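You operate a simulated robot arm through the tools that you are given. There is no shell and no other tool. Be economical: measure what you need, move in short steps, check, and stop when the job is done.

You are at the controls of a simulated two-armed robot. One attempt, no reset.

JOB
Carry the grey shoe box with both arms and set it on the top of the grey bench.

Only the result counts: the job must be done as asked and must still hold three seconds after the hand-in. Knocking over, shifting, dropping, spilling or breaking anything else fails it.

ROBOT AND FRAMES
Two 7-joint arms with two-finger parallel grippers on one trunk, on a base that drives. Base frame: it is fixed to the floor where the robot stands at the start and does not move with it; the origin is under the middle of the robot, x ahead of it, y to its left, z up. Readings come in m, rad, newtons and seconds.
The left shoulder is at the start at [0.11, 0.169, 1.261], the right one opposite. With the tool pointing down near the work surface each hand reaches from about 0.1 to 0.6 m from the robot's upright axis, wherever it stands, measured 20 degrees to its own side. Places, roughly: grey shoe box (30x17x12 cm) [0.7, -0.2, 0.5]; top of the grey bench [-0.3, 3.7, 0.8]. Payload 1.57 kg a hand.
The tool frame of a hand sits at the grasp point between the pads (the TCP): z along the fingers, y along the line on which they close. The tips reach 0.03 m beyond it. Largest opening 0.08 m; finger width 0.017, thickness 0.012; the body of the gripper, 0.04 by 0.082 m, starts 0.08 m behind the TCP.
Orientation is told as [roll, pitch, yaw] about the base's x, y, z axes, in that order, counted from this pose: with the fingers straight down and closing along the base's y, the tool's x points along the base's -x, its y along +y and its z along -z.

CONTROLS
- The arms move only by the tool move_arm. It takes "left_targets", "right_targets" or both (then of equal length, played together; a hand with none holds still); each is a list of rows, each a list of 3 entries, a list of its own where there are three numbers: the shift along the tool's x, y, z in m, then the turn, a rotation vector about the tool's x, y, z in rad, then the closure, from 0 (fully open) to 1 (shut). In form: [[[dx, dy, dz], [ax, ay, az], claw], ...]. A call has 1 to 12 rows; each row is the pose to reach, as a shift and turn from the pose commanded when the call began, along the tool's axes at that moment. Rows are played at 5 a second. More than 0.05 m and 0.15 rad between two rows, or a gripper value outside its range, and nothing of the call is played. A pose out of reach is approached as far as the arm can. The call stops where the force on the tool passes 40 N (or 10 N more than at its start, if that is more) or the arm is blocked; 0.2 s more then pass. Each finger travels about 0.072 m/s and halts on what it meets, pressing with about 43 N; the grip force reading is that of the motor and also rises with nothing between the fingers. The clock runs only during rows and for 0.2 s after the last one: add rows that repeat a pose to give the fingers time. The reply holds the time, the measured pose of the TCP, the force on the tool along the base axes, the opening and the grip force, in the units named above and with some noise, with the torque about the TCP (base axes, N m) and any sound that the robot's microphone picked up, and new pictures: "pictures" is both (left out), scene, wrist or none (wrist: the cameras of the hands that moved).
- Cameras (640 x 400 px; columns grow to the right, rows downward): "scene" is now at [0.1303, -0.0333, 1.4122]; the picture's right is [-0.56, -0.83, 0.00], its down [-0.77, 0.52, -0.37] and it looks along [0.30, -0.20, -0.93] (base axes); focal length 278 px, centre (320, 200). "left" rides on the left gripper at [0.072, 0.007, -0.122] in its tool frame; the picture's right is [-0.09, 1.00, 0.00], its down [-0.84, -0.08, -0.54] and it looks along [-0.54, -0.05, 0.84] (tool axes); focal length 238 px, centre (320, 200). "right" rides on the right gripper at [0.072, -0.007, -0.122] in its tool frame; the picture's right is [0.09, 1.00, 0.00], its down [-0.84, 0.08, -0.54] and it looks along [-0.54, 0.05, 0.84] (tool axes); focal length 238 px, centre (320, 200). There is no depth. A picture from a camera that has moved, and an enlarged one, comes with that camera's place and axes in the base frame and with its lens. The place of the scene camera against the robot may be out by one fixed shift of up to 0.012 m in any direction.
- raise_lower(by): slides the trunk up (or, below 0, down) by that many m; the arms and the scene camera ride with it, the base frame stays. It gives what a move gives, with no picture.
- drive_base(legs): drives the robot by 1 to 6 legs, each [ahead, left, turn to the left] in m, m and rad, along the robot's own axes; the way and the turn of a leg run together, so that a leg with both is an arc; at most 1.5 m and 3.142 rad a leg. The arms and the cameras ride along, it lands a little off, and it stops where it bumps. It gives what a move gives, and a new picture of the scene camera.
- aim_head(pan, tilt): turns the head with the scene camera to pan (to the left, within 1.501 rad either way) and tilt (down, from -0.506 to 1.204), counted from straight ahead of the robot. It gives what a move gives, and a new picture of the scene camera.
- close_up(camera, box): a new picture of the part [left, top, right, bottom] of that camera's present view, enlarged. The clock stands still meanwhile.
- sign_off(): hands the job in; it is judged then, once.

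Work in short steps. Places have to be worked out from the pictures, the camera data and where the tool is seen: move nearer, look again, correct. Check each grasp and each placing, and mend what went wrong. You have 120 turns and 260 pictures in all, those below and enlarged ones among them. Open the grippers and draw the arms clear of the work before you hand the job in, unless the task says otherwise; then end with one line.

The tools are called after "Emit:" by a JSON object that holds its "method" and its "body". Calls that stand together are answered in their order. move_arm: Moves the arms, as the interface text tells. Its arguments: {"type":"object","properties":{"left_targets":{"type":"array","items":{"type":"array"}},"right_targets":{"type":"array","items":{"type":"array"}},"pictures":{"type":"string","enum":["both","scene","wrist","none"]}},"required":[]} The other tools are called the same way: raise_lower (by) slides the trunk up or down; drive_base (legs) drives the base; aim_head (pan, tilt) turns the head that bears the scene camera; close_up (camera, box) takes an enlarged picture of a part of a camera's view; sign_off () hands the job in.

At the start:

```text
time: 0.0
left_position: [0.4321, 0.0885, 0.7176]
left_tcp_rot: [0.028, -0.003, 0.031]
left_ft_force: [0.1, 0.8, 0.1]
left_moment: [-0.02, -0.02, 0.03]
left_width: 0.0798
left_grip_force: 0.1
right_position: [0.3982, -0.3288, 0.7627]
right_tcp_rot: [-0.003, -0.003, -0.024]
right_ft_force: [-0.5, -0.5, 0.3]
right_moment: [-0.02, -0.02, 0.0]
right_width: 0.0798
right_grip_force: 0.1
trunk travel left (down, up): [-0.575, 0.315]
robot x, y, heading: [0.0006, 0.0002, -0.002]
head pan, tilt: [-0.59, 1.196]
```

scene: 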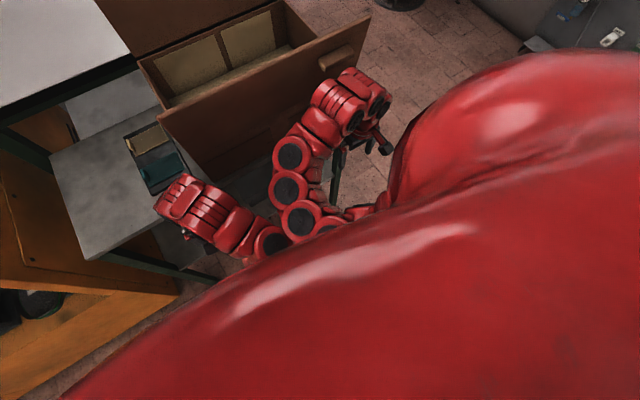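
right: 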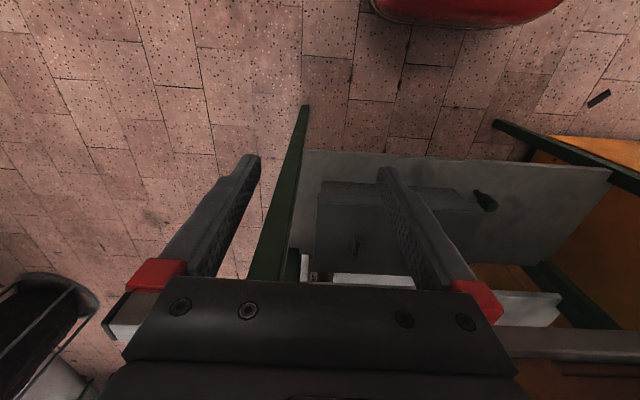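
left: 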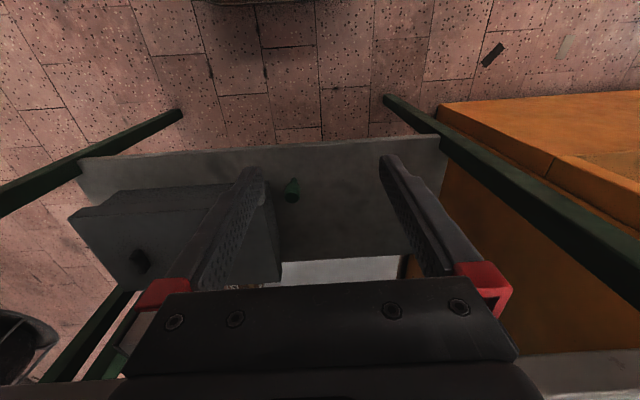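

The first pictures show a shelf unit ahead with the grey box apparently on its lower board. I look ahead with a smaller tilt for a better view.

Emit:
{"method": "aim_head", "body": {"pan": -0.2, "tilt": 0.85}}

Emit:
{"method": "aim_head", "body": {"pan": 1.4, "tilt": 0.3}}

```text
time: 0.9
left_position: [0.4328, 0.0902, 0.7164]
left_tcp_rot: [0.029, -0.003, 0.034]
left_ft_force: [-0.4, 0.2, -0.5]
left_moment: [-0.01, 0.02, -0.02]
left_width: 0.0799
left_grip_force: 0.0
right_position: [0.398, -0.3303, 0.7629]
right_tcp_rot: [-0.002, -0.006, -0.027]
right_ft_force: [1.0, -0.5, -0.2]
right_moment: [-0.01, -0.01, 0.01]
right_width: 0.0799
right_grip_force: 0.0
trunk travel left (down, up): [-0.575, 0.315]
robot x, y, heading: [0.0002, 0.0032, -0.001]
head pan, tilt: [-0.201, 0.85]
camera scene: at [0.1601, -0.0177, 1.4356], right [-0.2, -0.98, 0.0], down [-0.74, 0.15, -0.66], along [0.65, -0.13, -0.75], focal length 278 px, centre (320, 200)
```

scene: 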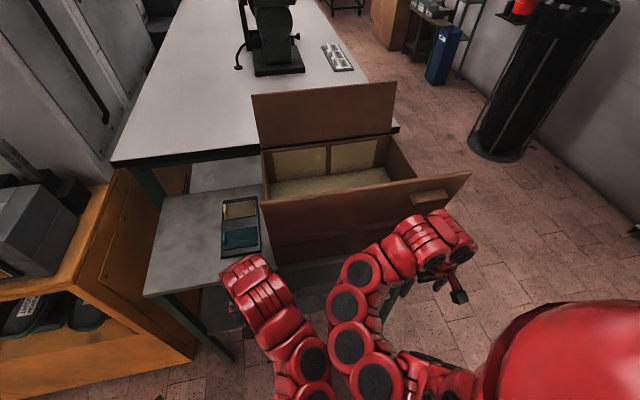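

```text
time: 2.5
left_position: [0.4315, 0.0899, 0.7162]
left_tcp_rot: [0.031, -0.003, 0.034]
left_ft_force: [-0.6, -0.7, 0.0]
left_moment: [0.02, 0.0, -0.01]
left_width: 0.0799
left_grip_force: 0.1
right_position: [0.3981, -0.3296, 0.7634]
right_tcp_rot: [-0.001, -0.004, -0.028]
right_ft_force: [0.1, -0.1, -0.2]
right_moment: [-0.02, -0.02, 0.01]
right_width: 0.0799
right_grip_force: 0.0
trunk travel left (down, up): [-0.575, 0.315]
robot x, y, heading: [0.0, 0.0008, 0.002]
head pan, tilt: [1.4, 0.3]
camera scene: at [0.0996, 0.0899, 1.484], right [0.99, -0.17, 0.0], down [-0.05, -0.29, -0.96], along [0.16, 0.94, -0.3], focal length 278 px, centre (320, 200)
```

scene: 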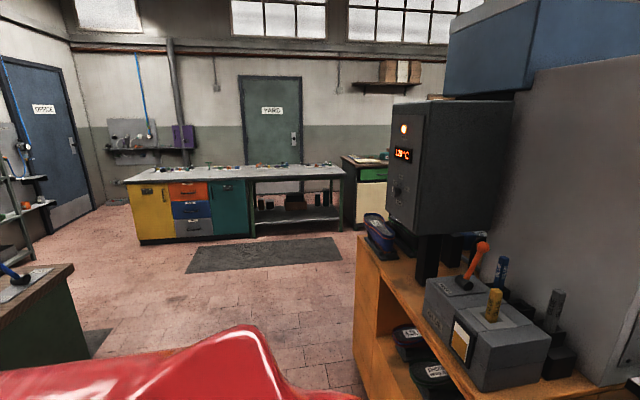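

I need to identify the shoe box; I aim back and enlarge, also with the wrist cameras.

Emit:
{"method": "aim_head", "body": {"pan": -0.3, "tilt": 1.0}}

Emit:
{"method": "close_up", "body": {"camera": "scene", "box": [120, 50, 480, 300]}}

Emit:
{"method": "close_up", "body": {"camera": "left", "box": [0, 80, 480, 380]}}

Emit:
{"method": "close_up", "body": {"camera": "right", "box": [200, 100, 640, 375]}}

```text
time: 4.3
left_position: [0.4319, 0.0909, 0.7162]
left_tcp_rot: [0.028, -0.002, 0.035]
left_ft_force: [-0.2, 0.2, 0.2]
left_moment: [0.02, 0.01, 0.0]
left_width: 0.0798
left_grip_force: 0.2
right_position: [0.3989, -0.3284, 0.763]
right_tcp_rot: [-0.001, -0.005, -0.028]
right_ft_force: [0.2, -0.1, -0.1]
right_moment: [-0.01, -0.02, -0.01]
right_width: 0.0801
right_grip_force: 0.1
trunk travel left (down, up): [-0.575, 0.315]
robot x, y, heading: [-0.0008, 0.0002, 0.003]
head pan, tilt: [-0.3, 1.0]
camera scene: at [0.1502, -0.0226, 1.4245], right [-0.3, -0.96, 0.0], down [-0.8, 0.25, -0.54], along [0.52, -0.16, -0.84], focal length 278 px, centre (320, 200)
```

scene: 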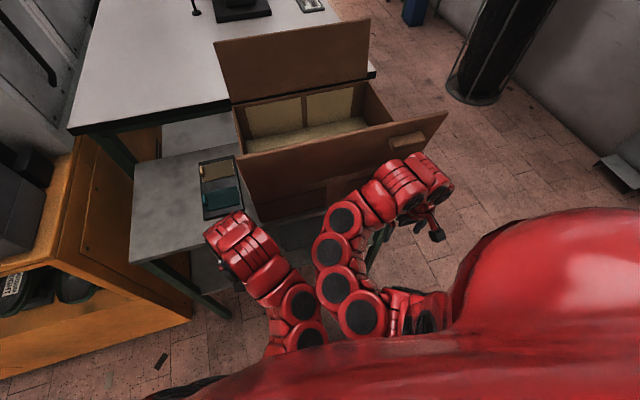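

```text
1.60 times, centred on (300, 175) of scene
camera zoom: at [0.1502, -0.0226, 1.4245], right [-0.3, -0.96, 0.0], down [-0.8, 0.25, -0.54], along [0.52, -0.16, -0.84], focal length 444 px, centre (352, 240)
```

zoom: 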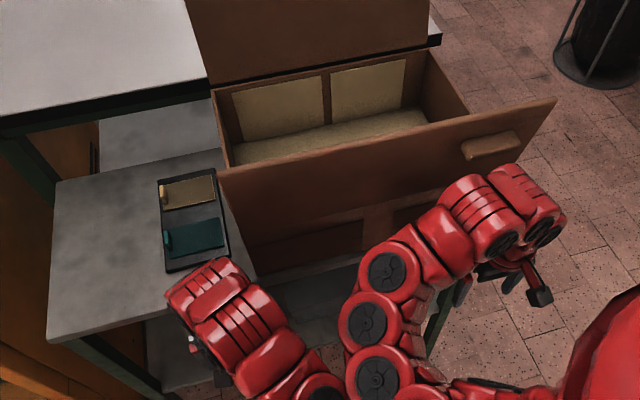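

```text
1.33 times, centred on (240, 230) of left
camera zoom: at [0.3599, 0.0901, 0.8393], right [0.06, 1.0, 0.03], down [0.84, -0.06, 0.54], along [0.54, -0.01, -0.84], focal length 318 px, centre (427, 160)
```

zoom: 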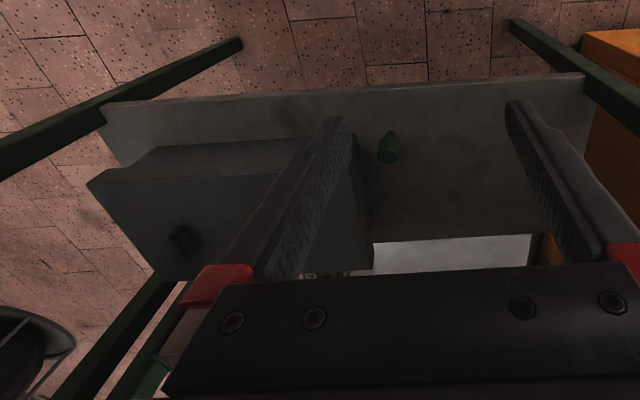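

```text
1.45 times, centred on (420, 238) of right
camera zoom: at [0.3247, -0.3349, 0.8841], right [-0.06, 1.0, 0.0], down [0.84, 0.05, 0.55], along [0.54, 0.03, -0.84], focal length 347 px, centre (174, 146)
```

zoom: 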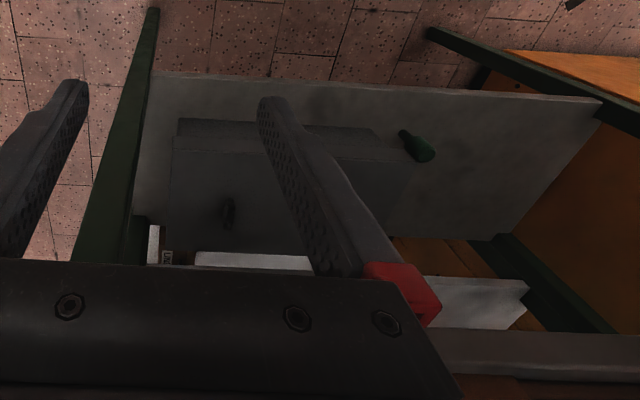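

The shoe box sits on a lower shelf (z≈0.44) beneath an upper board at ~0.78, with its front near x≈0.565, and y from -0.31 to -0.03. I back off and lower the trunk to look under the board.

Emit:
{"method": "drive_base", "body": {"legs": [[-0.35, 0, 0]]}}

Emit:
{"method": "raise_lower", "body": {"by": -0.45}}

Emit:
{"method": "aim_head", "body": {"pan": -0.15, "tilt": 0.45}}

```text
time: 6.5
left_position: [0.0783, 0.0897, 0.717]
left_tcp_rot: [0.028, -0.005, 0.03]
left_ft_force: [-0.4, 0.5, -0.2]
left_moment: [-0.02, -0.03, 0.0]
left_width: 0.0802
left_grip_force: 0.1
right_position: [0.0435, -0.3317, 0.7639]
right_tcp_rot: [-0.002, -0.006, -0.033]
right_ft_force: [-0.2, 0.3, -0.3]
right_moment: [-0.01, 0.01, -0.02]
right_width: 0.08
right_grip_force: 0.1
trunk travel left (down, up): [-0.575, 0.315]
robot x, y, heading: [-0.3536, 0.0037, -0.008]
head pan, tilt: [-0.3, 1.0]
camera scene: at [-0.2044, -0.0226, 1.4246], right [-0.3, -0.95, 0.0], down [-0.8, 0.25, -0.54], along [0.52, -0.16, -0.84], focal length 278 px, centre (320, 200)
```

scene: 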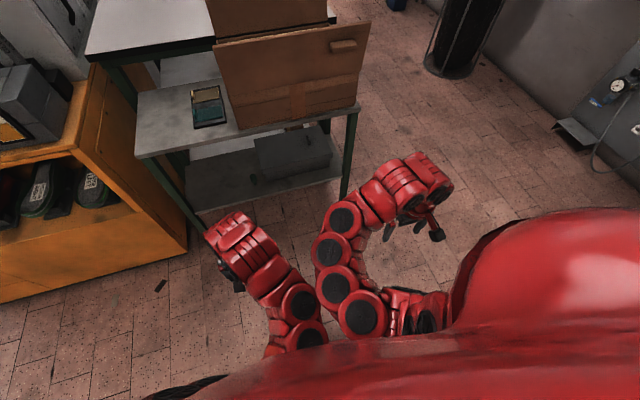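

```text
refused: -0.45 is not a number from -0.4 to 0.4
```

```text
time: 7.5
left_position: [0.0786, 0.0895, 0.7162]
left_tcp_rot: [0.029, 0.001, 0.032]
left_ft_force: [0.3, 0.0, -0.4]
left_moment: [0.03, -0.01, 0.02]
left_width: 0.0799
left_grip_force: 0.1
right_position: [0.0433, -0.3312, 0.7641]
right_tcp_rot: [-0.001, -0.006, -0.032]
right_ft_force: [-0.4, -0.7, 0.8]
right_moment: [0.0, 0.03, 0.01]
right_width: 0.08
right_grip_force: 0.0
trunk travel left (down, up): [-0.575, 0.315]
robot x, y, heading: [-0.3511, 0.0056, -0.004]
head pan, tilt: [-0.15, 0.45]
camera scene: at [-0.1794, -0.0158, 1.47], right [-0.15, -0.99, 0.0], down [-0.43, 0.07, -0.9], along [0.89, -0.14, -0.44], focal length 278 px, centre (320, 200)
```

scene: 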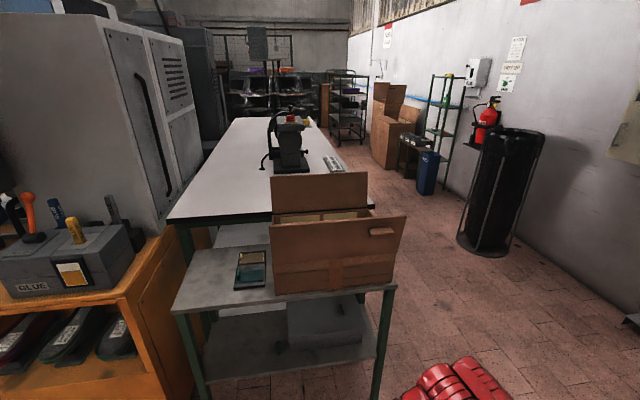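

Clear: the cardboard carton stands on the upper board, the grey shoe box on the lower one. I lower the trunk for a level look.

Emit:
{"method": "raise_lower", "body": {"by": -0.4}}

Emit:
{"method": "aim_head", "body": {"pan": -0.15, "tilt": 0.35}}

Emit:
{"method": "close_up", "body": {"camera": "scene", "box": [200, 150, 440, 300]}}

```text
time: 11.3
left_position: [0.0792, 0.0886, 0.3173]
left_tcp_rot: [0.028, -0.004, 0.032]
left_ft_force: [0.2, -0.6, 0.6]
left_moment: [-0.01, 0.0, 0.03]
left_width: 0.0798
left_grip_force: 0.1
right_position: [0.0436, -0.3319, 0.3628]
right_tcp_rot: [-0.002, -0.002, -0.032]
right_ft_force: [-0.2, 0.2, 0.0]
right_moment: [0.01, -0.04, -0.03]
right_width: 0.0801
right_grip_force: 0.0
trunk travel left (down, up): [-0.175, 0.715]
robot x, y, heading: [-0.3529, -0.0009, -0.006]
head pan, tilt: [-0.15, 0.45]
```

```text
time: 12.0
left_position: [0.079, 0.0887, 0.3168]
left_tcp_rot: [0.028, -0.004, 0.033]
left_ft_force: [-0.6, -0.5, -0.4]
left_moment: [0.02, 0.02, 0.04]
left_width: 0.0799
left_grip_force: 0.2
right_position: [0.0429, -0.3312, 0.3638]
right_tcp_rot: [-0.002, -0.004, -0.034]
right_ft_force: [-0.7, 0.3, 0.5]
right_moment: [-0.02, -0.02, -0.03]
right_width: 0.0799
right_grip_force: 0.1
trunk travel left (down, up): [-0.175, 0.715]
robot x, y, heading: [-0.3537, -0.0024, -0.005]
head pan, tilt: [-0.15, 0.351]
camera scene: at [-0.1781, -0.016, 1.0792], right [-0.15, -0.99, 0.0], down [-0.34, 0.05, -0.94], along [0.93, -0.14, -0.34], focal length 278 px, centre (320, 200)
```

scene: 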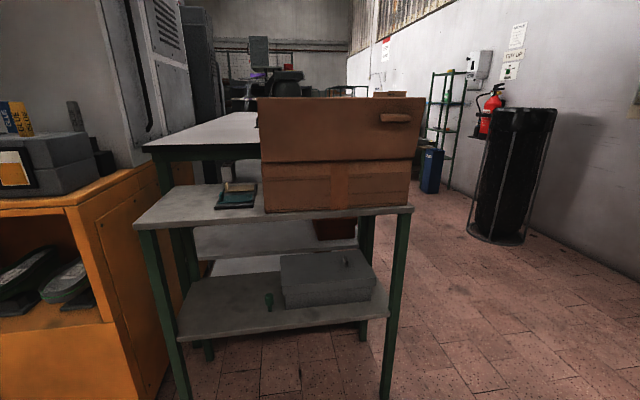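

```text
2.67 times, centred on (320, 225) of scene
camera zoom: at [-0.1781, -0.016, 1.0792], right [-0.15, -0.99, 0.0], down [-0.34, 0.05, -0.94], along [0.93, -0.14, -0.34], focal length 741 px, centre (320, 133)
```

zoom: 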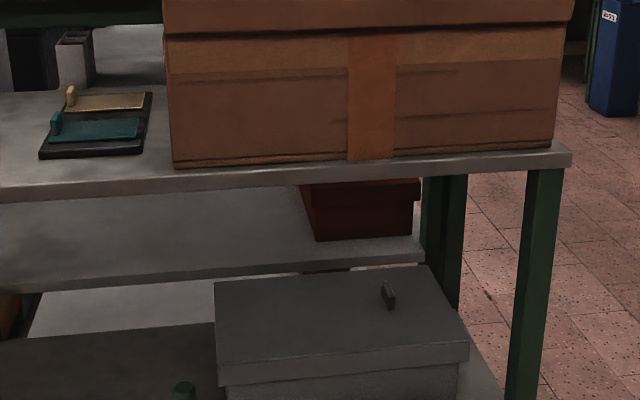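

Emit:
{"method": "close_up", "body": {"camera": "scene", "box": [240, 225, 400, 325]}}

```text
4.00 times, centred on (320, 275) of scene
camera zoom: at [-0.1781, -0.016, 1.0792], right [-0.15, -0.99, 0.0], down [-0.34, 0.05, -0.94], along [0.93, -0.14, -0.34], focal length 1111 px, centre (320, -100)
```

zoom: 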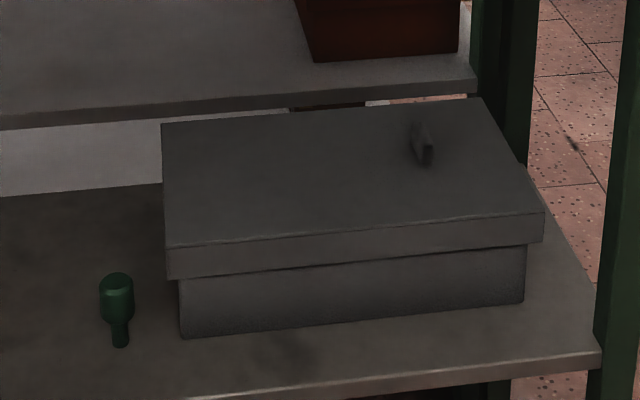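

The box has an overhanging lid, a shelf leg close to its right end and a small bottle close to its left end, so only fingers fit beside the ends. I plan to point both grippers forward with stacked fingers, squeeze the ends shallowly and pull the box out first; now I turn both hands halfway while extending.

Emit:
{"method": "move_arm", "body": {"left_targets": [[[-0.018, 0, -0.018], [0.0756, -0.0756, -0.0756], 0.3], [[-0.036, 0, -0.036], [0.1512, -0.1512, -0.1512], 0.3], [[-0.054, 0, -0.054], [0.2268, -0.2268, -0.2268], 0.3], [[-0.072, 0, -0.072], [0.3024, -0.3024, -0.3024], 0.3], [[-0.09, 0, -0.09], [0.378, -0.378, -0.378], 0.3], [[-0.108, 0, -0.108], [0.4536, -0.4536, -0.4536], 0.3], [[-0.126, 0, -0.126], [0.5292, -0.5292, -0.5292], 0.3], [[-0.144, 0, -0.144], [0.6046, -0.6046, -0.6046], 0.3]], "right_targets": [[[-0.022, 0, -0.014], [-0.0756, -0.0756, 0.0756], 0.3], [[-0.044, 0, -0.028], [-0.1512, -0.1512, 0.1512], 0.3], [[-0.066, 0, -0.042], [-0.2268, -0.2268, 0.2268], 0.3], [[-0.088, 0, -0.056], [-0.3024, -0.3024, 0.3024], 0.3], [[-0.11, 0, -0.07], [-0.378, -0.378, 0.378], 0.3], [[-0.132, 0, -0.084], [-0.4536, -0.4536, 0.4536], 0.3], [[-0.154, 0, -0.098], [-0.5292, -0.5292, 0.5292], 0.3], [[-0.176, 0, -0.112], [-0.6046, -0.6046, 0.6046], 0.3]], "pictures": "scene"}}

```text
time: 13.8
left_position: [0.1959, 0.1564, 0.4428]
left_tcp_rot: [-0.445, -0.314, 0.51]
left_ft_force: [0.5, -0.1, 0.7]
left_moment: [-0.01, -0.02, 0.0]
left_width: 0.0562
left_grip_force: 0.0
left hand out of reach, approached as far as the arm can: row 4, 5, 6, 7, 8
right_position: [0.1816, -0.3506, 0.364]
right_tcp_rot: [0.721, -0.347, -0.783]
right_ft_force: [-0.1, -0.5, 0.4]
right_moment: [-0.01, 0.06, 0.01]
right_width: 0.056
right_grip_force: 0.0
right hand out of reach, approached as far as the arm can: row 1, 2, 3, 4, 5, 6, 7, 8
trunk travel left (down, up): [-0.175, 0.715]
robot x, y, heading: [-0.3469, 0.0001, -0.001]
head pan, tilt: [-0.15, 0.351]
camera scene: at [-0.1788, -0.0156, 1.0795], right [-0.15, -0.99, 0.0], down [-0.34, 0.05, -0.94], along [0.93, -0.14, -0.34], focal length 278 px, centre (320, 200)
```

scene: 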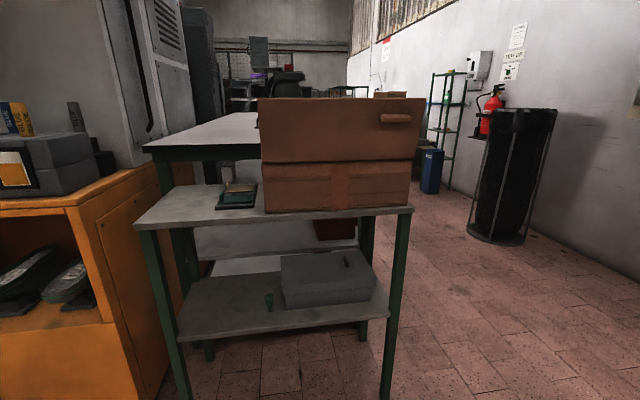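

Both arms ran into limits part-way. I look down at the arms to see their shape.

Emit:
{"method": "aim_head", "body": {"pan": 0.0, "tilt": 1.15}}

```text
time: 14.9
left_position: [0.1957, 0.1559, 0.4432]
left_tcp_rot: [-0.441, -0.311, 0.509]
left_ft_force: [0.3, -0.2, 0.4]
left_moment: [-0.01, -0.02, 0.01]
left_width: 0.0559
left_grip_force: 0.0
right_position: [0.18, -0.3511, 0.3628]
right_tcp_rot: [0.715, -0.349, -0.778]
right_ft_force: [0.2, 0.1, -0.4]
right_moment: [-0.01, -0.01, -0.01]
right_width: 0.0559
right_grip_force: 0.1
trunk travel left (down, up): [-0.175, 0.715]
robot x, y, heading: [-0.3541, -0.0019, -0.005]
head pan, tilt: [0.0, 1.15]
camera scene: at [-0.2105, -0.0019, 1.0148], right [0.0, -1.0, 0.0], down [-0.91, 0.0, -0.41], along [0.41, 0.0, -0.91], focal length 278 px, centre (320, 200)
```

scene: 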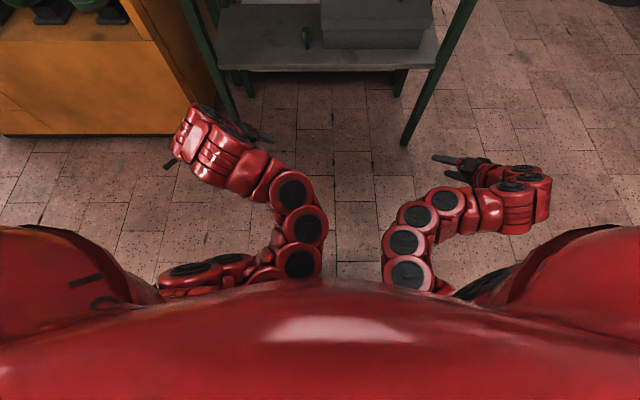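

The arms fold with elbows inward, so this roll direction is awkward. I take the roll out again and pitch both hands forward only, to see what is reachable.

Emit:
{"method": "move_arm", "body": {"left_targets": [[[0, 0, 0], [-0.0255, -0.062, 0.0885], 0.3], [[0, 0, 0], [-0.051, -0.124, 0.177], 0.3], [[0, 0, 0], [-0.0765, -0.186, 0.2655], 0.3], [[0, 0, 0], [-0.102, -0.247, 0.354], 0.3], [[0, 0, 0], [-0.1275, -0.309, 0.4425], 0.3], [[0, 0, 0], [-0.153, -0.371, 0.531], 0.3]], "right_targets": [[[0, 0, 0], [0.042, -0.028, -0.127], 0.3], [[0, 0, 0], [0.084, -0.056, -0.254], 0.3], [[0, 0, 0], [0.126, -0.0845, -0.3815], 0.3], [[0, 0, 0], [0.168, -0.113, -0.509], 0.3], [[0, 0, 0], [0.21, -0.141, -0.636], 0.3], [[0, 0, 0], [0.252, -0.169, -0.763], 0.3]], "pictures": "scene"}}

```text
time: 16.4
left_position: [0.2444, 0.1401, 0.462]
left_tcp_rot: [0.005, -0.801, -0.006]
left_ft_force: [-0.2, 0.0, 0.3]
left_moment: [-0.02, -0.01, 0.01]
left_width: 0.0559
left_grip_force: 0.0
left hand out of reach, approached as far as the arm can: row 1, 2, 3, 4, 5, 6
right_position: [0.1807, -0.3502, 0.3662]
right_tcp_rot: [0.004, -0.803, -0.005]
right_ft_force: [-0.1, -0.4, 2.0]
right_moment: [-0.01, -0.01, 0.02]
right_width: 0.056
right_grip_force: 0.0
trunk travel left (down, up): [-0.175, 0.715]
robot x, y, heading: [-0.3536, -0.001, -0.009]
head pan, tilt: [0.0, 1.15]
camera scene: at [-0.2109, -0.0023, 1.0148], right [0.0, -1.0, 0.0], down [-0.91, 0.0, -0.41], along [0.41, 0.0, -0.91], focal length 278 px, centre (320, 200)
```

scene: 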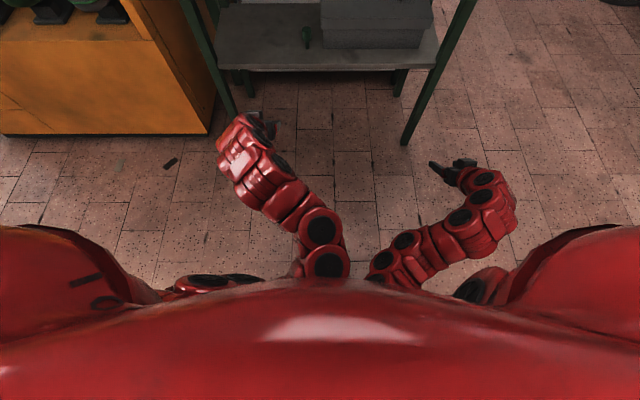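

Pure pitch works with the orientation reached. I continue pitching to fully forward and bring the right hand up and ahead.

Emit:
{"method": "move_arm", "body": {"left_targets": [[[-0.007, 0, 0], [0, -0.128, 0], 0.3], [[-0.014, 0, 0], [0, -0.256, 0], 0.3], [[-0.021, 0, 0], [0, -0.384, 0], 0.3], [[-0.028, 0, 0], [0, -0.512, 0], 0.3], [[-0.035, 0, 0], [0, -0.64, 0], 0.3], [[-0.042, 0, 0], [0, -0.77, 0], 0.3]], "right_targets": [[[-0.026, 0, -0.002], [0, -0.128, 0], 0.3], [[-0.052, 0, -0.004], [0, -0.256, 0], 0.3], [[-0.078, 0, -0.006], [0, -0.384, 0], 0.3], [[-0.104, 0, -0.008], [0, -0.512, 0], 0.3], [[-0.13, 0, -0.01], [0, -0.64, 0], 0.3], [[-0.156, 0, -0.012], [0, -0.77, 0], 0.3]], "pictures": "scene"}}

```text
time: 17.9
left_position: [0.2842, 0.1392, 0.5491]
left_tcp_rot: [-2.892, -1.486, 2.895]
left_ft_force: [0.2, -0.6, -0.2]
left_moment: [-0.02, -0.05, 0.05]
left_width: 0.0559
left_grip_force: 0.1
left hand out of reach, approached as far as the arm can: row 1, 2
right_position: [0.2771, -0.3532, 0.5025]
right_tcp_rot: [2.369, -1.554, -2.375]
right_ft_force: [-0.1, -1.0, -1.2]
right_moment: [0.03, -0.05, 0.01]
right_width: 0.0559
right_grip_force: 0.1
trunk travel left (down, up): [-0.175, 0.715]
robot x, y, heading: [-0.3558, 0.0041, -0.004]
head pan, tilt: [0.0, 1.15]
stopped in row 6 (left hand): the arm was blocked; the commanded pose is now the measured one
camera scene: at [-0.2185, -0.0077, 1.0281], right [0.0, -1.0, -0.01], down [-0.91, 0.01, -0.42], along [0.42, 0.0, -0.91], focal length 278 px, centre (320, 200)
```

scene: 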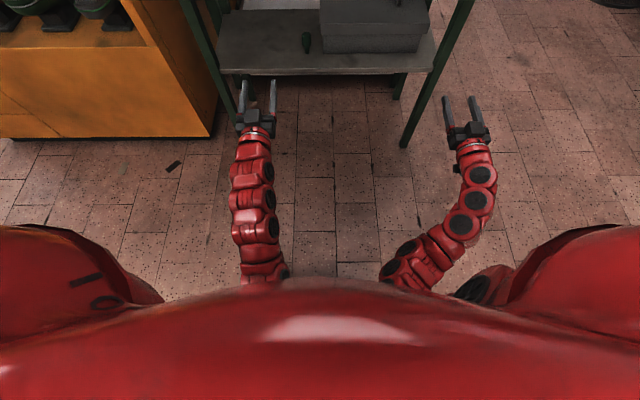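

Both hands now point forward. The left one reported a block at the end; I nudge it: roll both about their own axis in small steps (cameras inward) and watch.

Emit:
{"method": "move_arm", "body": {"left_targets": [[[0, 0, 0], [0, 0, -0.14], 0.3], [[0, 0, 0], [0, 0, -0.28], 0.3], [[0, 0, 0], [0, 0, -0.42], 0.3], [[0, 0, 0], [0, 0, -0.56], 0.3]], "right_targets": [[[0, 0, 0], [0, 0, 0.14], 0.3], [[0, 0, 0], [0, 0, 0.28], 0.3], [[0, 0, 0], [0, 0, 0.42], 0.3], [[0, 0, 0], [0, 0, 0.56], 0.3]], "pictures": "scene"}}

```text
time: 18.9
left_position: [0.288, 0.1502, 0.5366]
left_tcp_rot: [-1.747, -1.143, 1.712]
left_ft_force: [0.0, -0.4, 0.7]
left_moment: [0.0, 0.04, -0.04]
left_width: 0.056
left_grip_force: 0.1
right_position: [0.2803, -0.3445, 0.506]
right_tcp_rot: [1.58, -1.021, -1.585]
right_ft_force: [-0.3, -0.6, -0.1]
right_moment: [0.01, 0.01, 0.05]
right_width: 0.0561
right_grip_force: 0.0
trunk travel left (down, up): [-0.175, 0.715]
robot x, y, heading: [-0.3512, -0.0008, -0.003]
head pan, tilt: [0.0, 1.15]
camera scene: at [-0.2122, 0.0137, 1.0269], right [0.0, -1.0, 0.02], down [-0.91, 0.0, -0.41], along [0.41, -0.02, -0.91], focal length 278 px, centre (320, 200)
```

scene: 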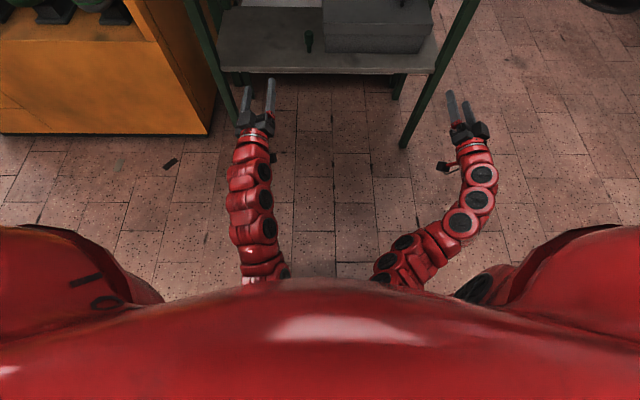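

The roll works. I roll the rest to stacked fingers.

Emit:
{"method": "move_arm", "body": {"left_targets": [[[0, 0, 0], [0, 0, -0.14], 0.3], [[0, 0, 0], [0, 0, -0.28], 0.3], [[0, 0, 0], [0, 0, -0.42], 0.3], [[0, 0, 0], [0, 0, -0.56], 0.3], [[0, 0, 0], [0, 0, -0.7], 0.3], [[0, 0, 0], [0, 0, -0.84], 0.3], [[0, 0, 0], [0, 0, -0.98], 0.3]], "right_targets": [[[0, 0, 0], [0, 0, 0.14], 0.3], [[0, 0, 0], [0, 0, 0.28], 0.3], [[0, 0, 0], [0, 0, 0.42], 0.3], [[0, 0, 0], [0, 0, 0.56], 0.3], [[0, 0, 0], [0, 0, 0.7], 0.3], [[0, 0, 0], [0, 0, 0.84], 0.3], [[0, 0, 0], [0, 0, 1.0], 0.3]], "pictures": "both"}}

```text
refused: row 7 steps farther than a row can; nothing moved
```

The last right-hand step was 0.16 rad, over the limit; I repeat with even steps.

Emit:
{"method": "move_arm", "body": {"left_targets": [[[0, 0, 0], [0, 0, -0.14], 0.3], [[0, 0, 0], [0, 0, -0.28], 0.3], [[0, 0, 0], [0, 0, -0.42], 0.3], [[0, 0, 0], [0, 0, -0.56], 0.3], [[0, 0, 0], [0, 0, -0.7], 0.3], [[0, 0, 0], [0, 0, -0.84], 0.3], [[0, 0, 0], [0, 0, -0.98], 0.3]], "right_targets": [[[0, 0, 0], [0, 0, 0.14], 0.3], [[0, 0, 0], [0, 0, 0.28], 0.3], [[0, 0, 0], [0, 0, 0.42], 0.3], [[0, 0, 0], [0, 0, 0.56], 0.3], [[0, 0, 0], [0, 0, 0.7], 0.3], [[0, 0, 0], [0, 0, 0.85], 0.3], [[0, 0, 0], [0, 0, 1.0], 0.3]], "pictures": "both"}}

```text
time: 19.6
left_position: [0.285, 0.1475, 0.5412]
left_tcp_rot: [-1.724, -1.001, 1.661]
left_ft_force: [0.9, -0.3, -0.6]
left_moment: [0.02, -0.01, -0.03]
left_width: 0.0562
left_grip_force: 0.1
right_position: [0.2775, -0.3473, 0.5069]
right_tcp_rot: [1.586, -0.728, -1.586]
right_ft_force: [0.3, 0.1, 1.2]
right_moment: [0.02, 0.03, -0.02]
right_width: 0.0561
right_grip_force: 0.0
trunk travel left (down, up): [-0.175, 0.715]
robot x, y, heading: [-0.3557, -0.0005, -0.008]
head pan, tilt: [0.0, 1.15]
stopped in row 3 (left hand): the arm was blocked; the commanded pose is now the measured one
camera scene: at [-0.2183, 0.006, 1.0266], right [-0.01, -1.0, 0.01], down [-0.91, 0.0, -0.42], along [0.42, -0.01, -0.91], focal length 278 px, centre (320, 200)
camera right: at [0.1559, -0.2984, 0.4519], right [0.0, 0.73, 0.68], down [-0.55, -0.57, 0.61], along [0.83, -0.37, 0.41], focal length 238 px, centre (320, 200)
camera left: at [0.1676, 0.1194, 0.4685], right [0.07, 0.89, -0.45], down [-0.59, 0.4, 0.7], along [0.81, 0.22, 0.55], focal length 238 px, centre (320, 200)
```

scene: 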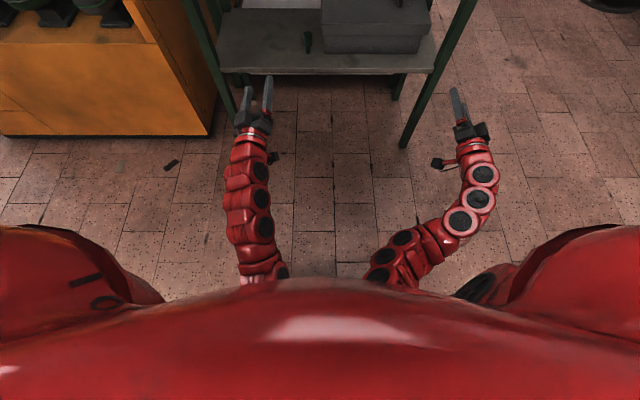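
right: 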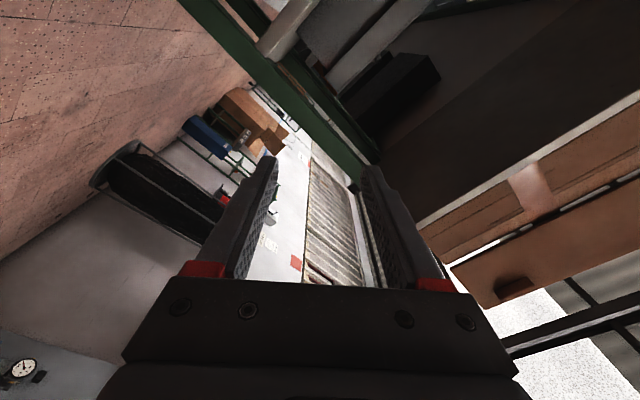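
left: 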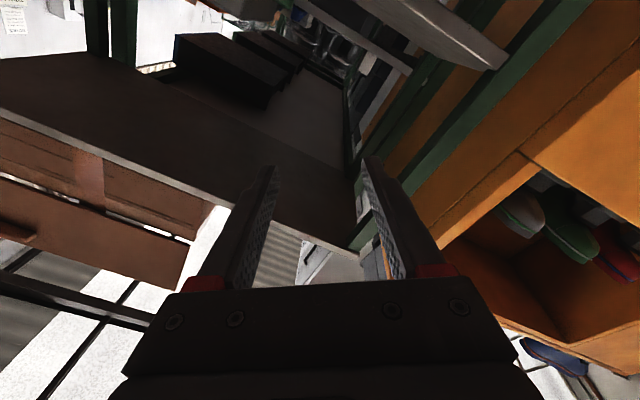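

The left arm is blocked while its roll is at ~32°, probably its elbow touching the body. I extend the left hand forward a bit while the right finishes its roll.

Emit:
{"method": "move_arm", "body": {"left_targets": [[[0, 0, 0.02], [0, 0, 0], 0.3], [[0, 0, 0.04], [0, 0, 0], 0.3], [[0, 0, 0.06], [0, 0, 0], 0.3], [[0, 0, 0.08], [0, 0, -0.1], 0.3], [[0, 0, 0.08], [0, 0, -0.22], 0.3], [[0, 0, 0.08], [0, 0, -0.34], 0.3]], "right_targets": [[[0, 0, 0.01], [0, 0, 0.12], 0.3], [[0, 0, 0.02], [0, 0, 0.24], 0.3], [[0, 0, 0.03], [0, 0, 0.36], 0.3], [[0, 0, 0.04], [0, 0, 0.48], 0.3], [[0, 0, 0.05], [0, 0, 0.6], 0.3], [[0, 0, 0.06], [0, 0, 0.73], 0.3]], "pictures": "scene"}}

```text
time: 21.0
left_position: [0.3666, 0.1389, 0.5259]
left_tcp_rot: [-1.652, -0.661, 1.579]
left_ft_force: [0.2, -0.3, 0.9]
left_moment: [0.04, 0.0, 0.01]
left_width: 0.0561
left_grip_force: 0.1
right_position: [0.3412, -0.349, 0.4878]
right_tcp_rot: [1.574, 0.015, -1.576]
right_ft_force: [0.3, 0.2, 1.1]
right_moment: [0.02, -0.04, 0.04]
right_width: 0.0561
right_grip_force: 0.0
trunk travel left (down, up): [-0.175, 0.715]
robot x, y, heading: [-0.355, 0.002, -0.0]
head pan, tilt: [0.0, 1.15]
camera scene: at [-0.2106, -0.002, 1.0147], right [0.0, -1.0, 0.0], down [-0.91, 0.0, -0.41], along [0.41, 0.0, -0.91], focal length 278 px, centre (320, 200)
```

scene: 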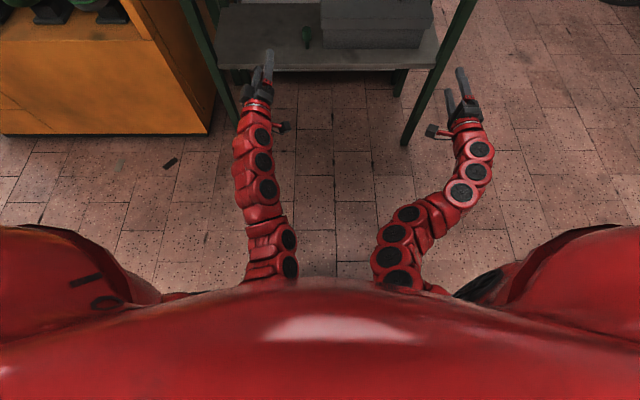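

Both arms are free now and the right hand is exactly as wanted. I finish the left roll.

Emit:
{"method": "move_arm", "body": {"left_targets": [[[0, 0, 0.01], [0, 0, -0.13], 0.3], [[0, 0, 0.02], [0, 0, -0.26], 0.3], [[0, 0, 0.03], [0, 0, -0.39], 0.3], [[0, 0, 0.03], [0, 0, -0.52], 0.3], [[0, 0, 0.03], [0, 0, -0.65], 0.3]], "pictures": "wrist"}}

Emit:
{"method": "close_up", "body": {"camera": "right", "box": [0, 0, 640, 400]}}

```text
time: 22.2
left_position: [0.3981, 0.1389, 0.5287]
left_tcp_rot: [-1.635, -0.013, 1.531]
left_ft_force: [0.2, 0.5, 0.7]
left_moment: [0.03, 0.01, -0.02]
left_width: 0.056
left_grip_force: 0.0
right_position: [0.3405, -0.35, 0.487]
right_tcp_rot: [1.575, 0.013, -1.576]
right_ft_force: [0.8, 0.6, 0.1]
right_moment: [0.0, -0.01, 0.04]
right_width: 0.0561
right_grip_force: 0.2
trunk travel left (down, up): [-0.175, 0.715]
robot x, y, heading: [-0.3546, -0.0003, -0.006]
head pan, tilt: [0.0, 1.15]
camera left: at [0.2731, 0.0709, 0.5145], right [0.07, 0.1, -0.99], down [-0.51, 0.86, 0.05], along [0.86, 0.5, 0.11], focal length 238 px, centre (320, 200)
```

left: 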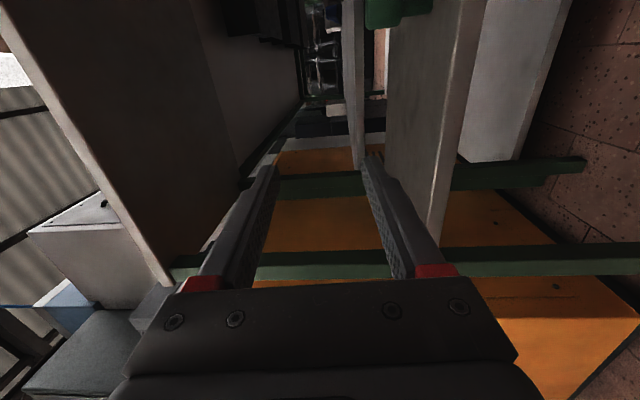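

```text
1.00 times, centred on (320, 200) of right (not enlarged: the box is as wide or as high as the picture)
camera zoom: at [0.2188, -0.2785, 0.4808], right [0.0, 0.08, 1.0], down [-0.55, -0.84, 0.07], along [0.84, -0.54, 0.05], focal length 238 px, centre (320, 200)
```

zoom: 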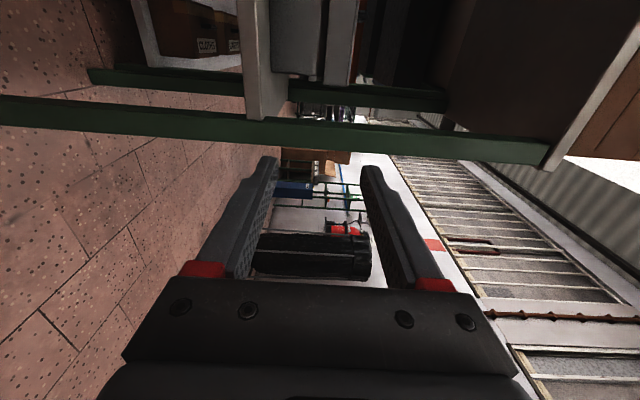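

Good views. I enlarge the box's right end in the right camera to measure it.

Emit:
{"method": "close_up", "body": {"camera": "right", "box": [200, 0, 400, 125]}}

Emit:
{"method": "close_up", "body": {"camera": "left", "box": [280, 0, 520, 150]}}

```text
3.20 times, centred on (300, 62) of right
camera zoom: at [0.2188, -0.2785, 0.4808], right [0.0, 0.08, 1.0], down [-0.55, -0.84, 0.07], along [0.84, -0.54, 0.05], focal length 763 px, centre (384, 640)
```

zoom: 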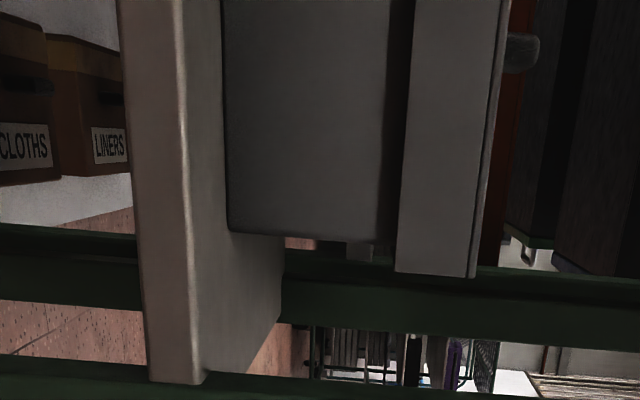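

```text
2.67 times, centred on (400, 75) of left
camera zoom: at [0.2731, 0.0709, 0.5145], right [0.07, 0.1, -0.99], down [-0.51, 0.86, 0.05], along [0.86, 0.5, 0.11], focal length 636 px, centre (107, 533)
```

zoom: 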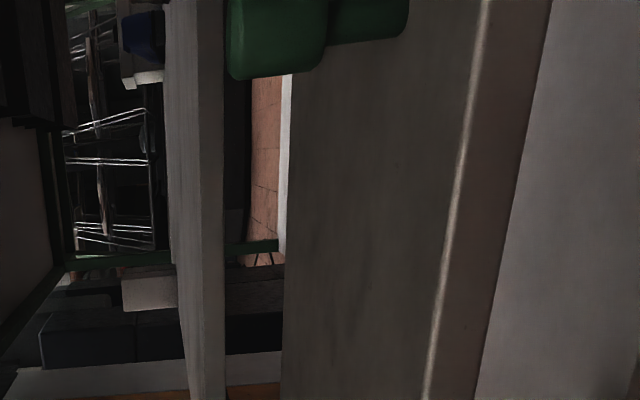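

Right end measured: body end y≈-0.310, lid overhang to ≈-0.319, body z 0.423–0.491, leg inner face ≈-0.35, shelf edge x≈0.495. I bring both hands to grasp height with a smaller opening and the left one inward to view the bottle gap.

Emit:
{"method": "move_arm", "body": {"left_targets": [[[0.025, 0.018, 0], [-0.016, -0.01, -0.003], 0.56], [[0.05, 0.036, 0], [-0.032, -0.02, -0.006], 0.56], [[0.075, 0.054, 0], [-0.048, -0.03, -0.01], 0.56], [[0.1, 0.072, 0], [-0.064, -0.04, -0.013], 0.56], [[0.1, 0.072, 0], [-0.064, -0.04, -0.013], 0.56]], "right_targets": [[[0.005, -0.008, 0], [0, 0, 0], 0.56], [[0.01, -0.016, 0], [0, 0, 0], 0.56], [[0.015, -0.024, 0], [0, 0, 0], 0.56], [[0.019, -0.03, 0], [0, 0, 0], 0.56], [[0.019, -0.03, 0], [0, 0, 0], 0.56]], "pictures": "wrist"}}

Emit:
{"method": "close_up", "body": {"camera": "left", "box": [280, 0, 520, 150]}}

```text
time: 23.4
left_position: [0.3984, 0.0381, 0.4545]
left_tcp_rot: [-1.568, 0.0, 1.571]
left_ft_force: [0.0, -0.4, 0.1]
left_moment: [0.01, 0.02, 0.0]
left_width: 0.0353
left_grip_force: 0.0
right_position: [0.3419, -0.332, 0.4572]
right_tcp_rot: [1.574, 0.014, -1.575]
right_ft_force: [0.7, 0.0, 0.5]
right_moment: [0.0, 0.0, 0.02]
right_width: 0.0351
right_grip_force: 0.1
trunk travel left (down, up): [-0.175, 0.715]
robot x, y, heading: [-0.3563, -0.0017, -0.003]
head pan, tilt: [0.0, 1.15]
camera right: at [0.2192, -0.2591, 0.4511], right [0.0, 0.08, 1.0], down [-0.55, -0.84, 0.07], along [0.84, -0.54, 0.05], focal length 238 px, centre (320, 200)
camera left: at [0.2761, -0.0343, 0.4495], right [0.0, 0.09, -1.0], down [-0.54, 0.84, 0.08], along [0.84, 0.54, 0.05], focal length 238 px, centre (320, 200)
```

right: 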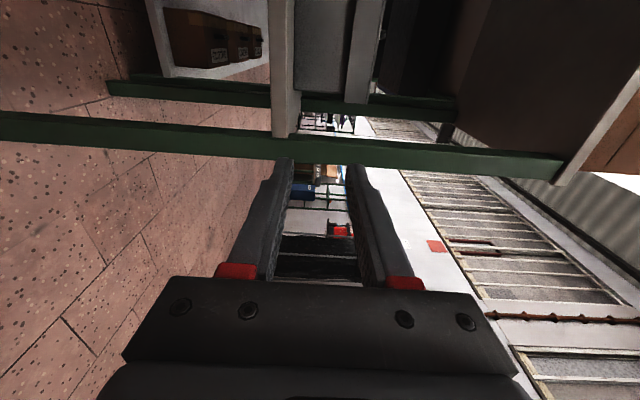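
left: 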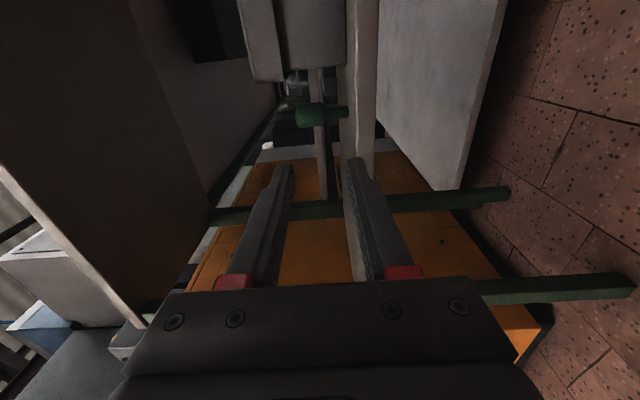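

```text
2.67 times, centred on (400, 75) of left
camera zoom: at [0.2761, -0.0343, 0.4495], right [0.0, 0.09, -1.0], down [-0.54, 0.84, 0.08], along [0.84, 0.54, 0.05], focal length 636 px, centre (107, 533)
```

zoom: 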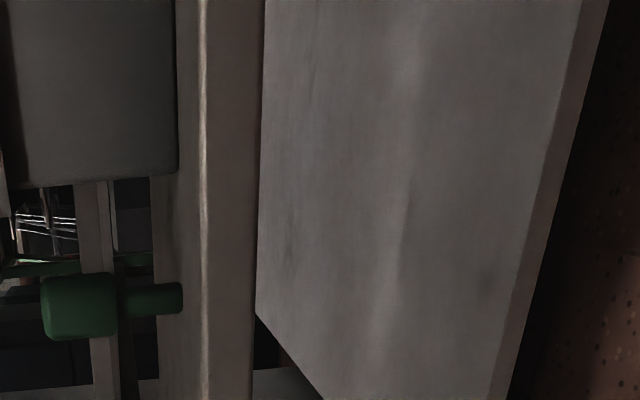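

Left end: body y≈-0.017, lid ≈-0.012, bottle from y≈0.020 at x≈0.56; box front x≈0.56. I line up the left hand (y≈0.004, same depth as right), then drive ahead 0.11 m so the tips stop just before the shelf.

Emit:
{"method": "move_arm", "body": {"left_targets": [[[0.011, 0, -0.018], [0, 0, 0], 0.56], [[0.022, 0, -0.036], [0, 0, 0], 0.56], [[0.034, -0.002, -0.056], [0, 0, 0], 0.56]], "pictures": "none"}}

Emit:
{"method": "drive_base", "body": {"legs": [[0.11, 0, 0]]}}

Emit:
{"method": "close_up", "body": {"camera": "left", "box": [200, 0, 440, 150]}}

Emit:
{"method": "close_up", "body": {"camera": "right", "box": [200, 0, 440, 150]}}

```text
time: 24.2
left_position: [0.3423, 0.0043, 0.4568]
left_tcp_rot: [-1.569, 0.002, 1.57]
left_ft_force: [0.3, 0.8, 1.3]
left_moment: [-0.02, 0.02, 0.02]
left_width: 0.0352
left_grip_force: 0.1
right_position: [0.3409, -0.3315, 0.4594]
right_tcp_rot: [1.575, 0.014, -1.576]
right_ft_force: [-0.1, 0.3, 0.9]
right_moment: [-0.01, 0.03, -0.01]
right_width: 0.0352
right_grip_force: 0.2
trunk travel left (down, up): [-0.175, 0.715]
robot x, y, heading: [-0.3514, 0.0009, -0.005]
head pan, tilt: [0.0, 1.15]
```

```text
time: 25.4
left_position: [0.4509, 0.0053, 0.4567]
left_tcp_rot: [-1.568, 0.001, 1.57]
left_ft_force: [0.3, -0.1, -1.0]
left_moment: [-0.01, -0.04, 0.0]
left_width: 0.0352
left_grip_force: 0.1
right_position: [0.451, -0.3321, 0.4574]
right_tcp_rot: [1.574, 0.011, -1.574]
right_ft_force: [-0.3, 0.1, 0.0]
right_moment: [0.0, 0.0, -0.02]
right_width: 0.0351
right_grip_force: 0.2
trunk travel left (down, up): [-0.175, 0.715]
robot x, y, heading: [-0.2463, 0.001, -0.001]
head pan, tilt: [0.0, 1.15]
camera scene: at [-0.1009, -0.0026, 1.0147], right [0.0, -1.0, 0.0], down [-0.91, 0.0, -0.41], along [0.41, 0.0, -0.91], focal length 278 px, centre (320, 200)
```

scene: 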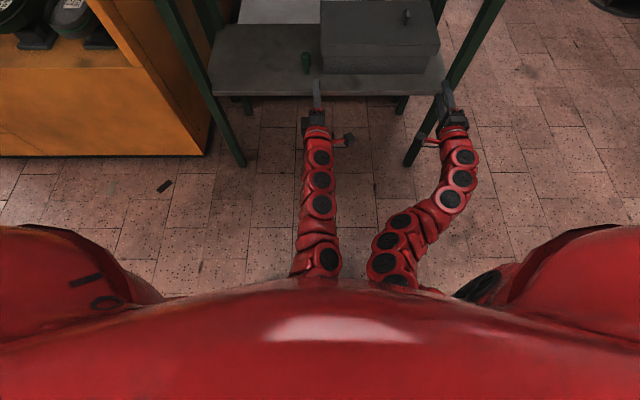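

```text
2.67 times, centred on (320, 75) of left
camera zoom: at [0.3299, -0.0675, 0.4515], right [0.0, 0.09, -1.0], down [-0.54, 0.84, 0.08], along [0.84, 0.54, 0.05], focal length 636 px, centre (320, 533)
```

zoom: 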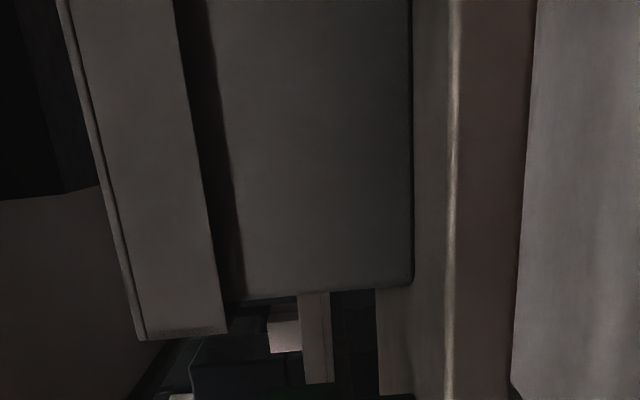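

```text
2.67 times, centred on (320, 75) of right
camera zoom: at [0.3289, -0.2596, 0.4511], right [0.0, 0.08, 1.0], down [-0.55, -0.84, 0.07], along [0.84, -0.54, 0.05], focal length 636 px, centre (320, 533)
```

zoom: 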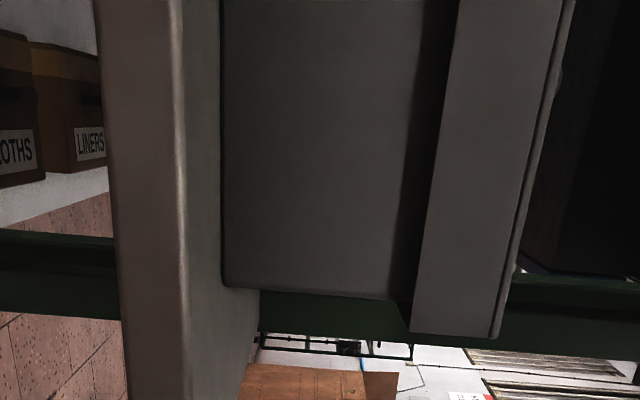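

Gaps are confirmed on both sides (about 6 mm each side of the fingers). I narrow the openings and drive 0.06 m closer, stopping just short of the box front.

Emit:
{"method": "move_arm", "body": {"left_targets": [[[0, 0, 0], [0, 0, 0], 0.7], [[0, 0, 0], [0, 0, 0], 0.7]], "right_targets": [[[0, 0, 0], [0, 0, 0], 0.7], [[0, 0, 0], [0, 0, 0], 0.7]], "pictures": "none"}}

Emit:
{"method": "drive_base", "body": {"legs": [[0.06, 0, 0]]}}

Emit:
{"method": "close_up", "body": {"camera": "left", "box": [160, 0, 480, 200]}}

Emit:
{"method": "close_up", "body": {"camera": "right", "box": [160, 0, 480, 200]}}

```text
time: 26.0
left_position: [0.4515, 0.0042, 0.4576]
left_tcp_rot: [-1.572, -0.001, 1.569]
left_ft_force: [-0.6, 1.0, -0.2]
left_moment: [-0.02, -0.02, 0.0]
left_width: 0.0237
left_grip_force: 0.0
right_position: [0.451, -0.3305, 0.4581]
right_tcp_rot: [1.576, 0.011, -1.574]
right_ft_force: [0.5, 0.2, -0.8]
right_moment: [0.04, -0.03, 0.03]
right_width: 0.024
right_grip_force: 0.0
trunk travel left (down, up): [-0.175, 0.715]
robot x, y, heading: [-0.2461, 0.0015, -0.004]
head pan, tilt: [0.0, 1.15]
```

```text
time: 27.0
left_position: [0.5102, 0.0058, 0.4568]
left_tcp_rot: [-1.567, 0.0, 1.571]
left_ft_force: [0.8, -0.3, 0.1]
left_moment: [-0.01, 0.01, 0.01]
left_width: 0.0239
left_grip_force: 0.0
right_position: [0.5106, -0.3319, 0.4572]
right_tcp_rot: [1.573, 0.012, -1.574]
right_ft_force: [0.3, 0.4, -0.5]
right_moment: [0.0, 0.0, 0.0]
right_width: 0.0239
right_grip_force: 0.0
trunk travel left (down, up): [-0.175, 0.715]
robot x, y, heading: [-0.1823, 0.0024, -0.002]
head pan, tilt: [0.0, 1.15]
camera scene: at [-0.0417, -0.0028, 1.0147], right [0.0, -1.0, 0.0], down [-0.91, 0.0, -0.41], along [0.41, 0.0, -0.91], focal length 278 px, centre (320, 200)
```

scene: 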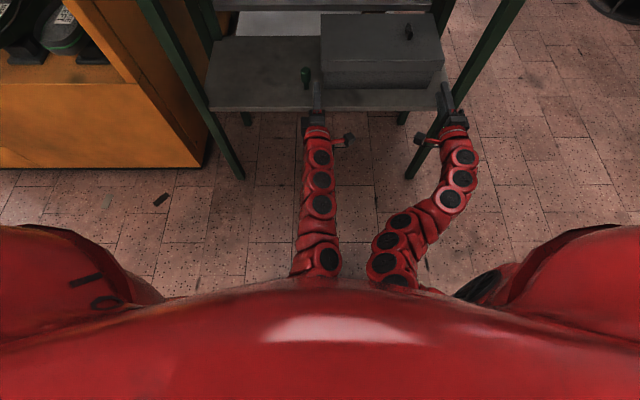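

```text
2.00 times, centred on (320, 100) of left
camera zoom: at [0.3891, -0.0675, 0.4514], right [0.0, 0.09, -1.0], down [-0.54, 0.84, 0.08], along [0.84, 0.54, 0.05], focal length 477 px, centre (320, 400)
```

zoom: 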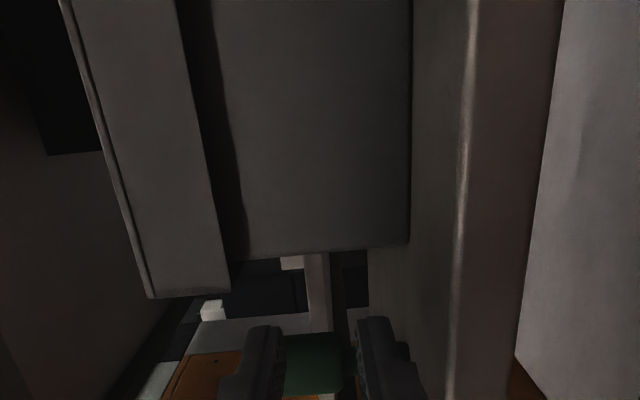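

```text
2.00 times, centred on (320, 100) of right
camera zoom: at [0.3882, -0.2596, 0.4511], right [0.0, 0.08, 1.0], down [-0.55, -0.84, 0.07], along [0.84, -0.54, 0.05], focal length 477 px, centre (320, 400)
```

zoom: 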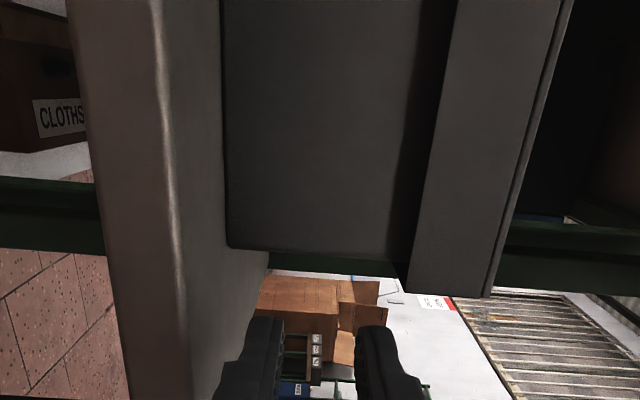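

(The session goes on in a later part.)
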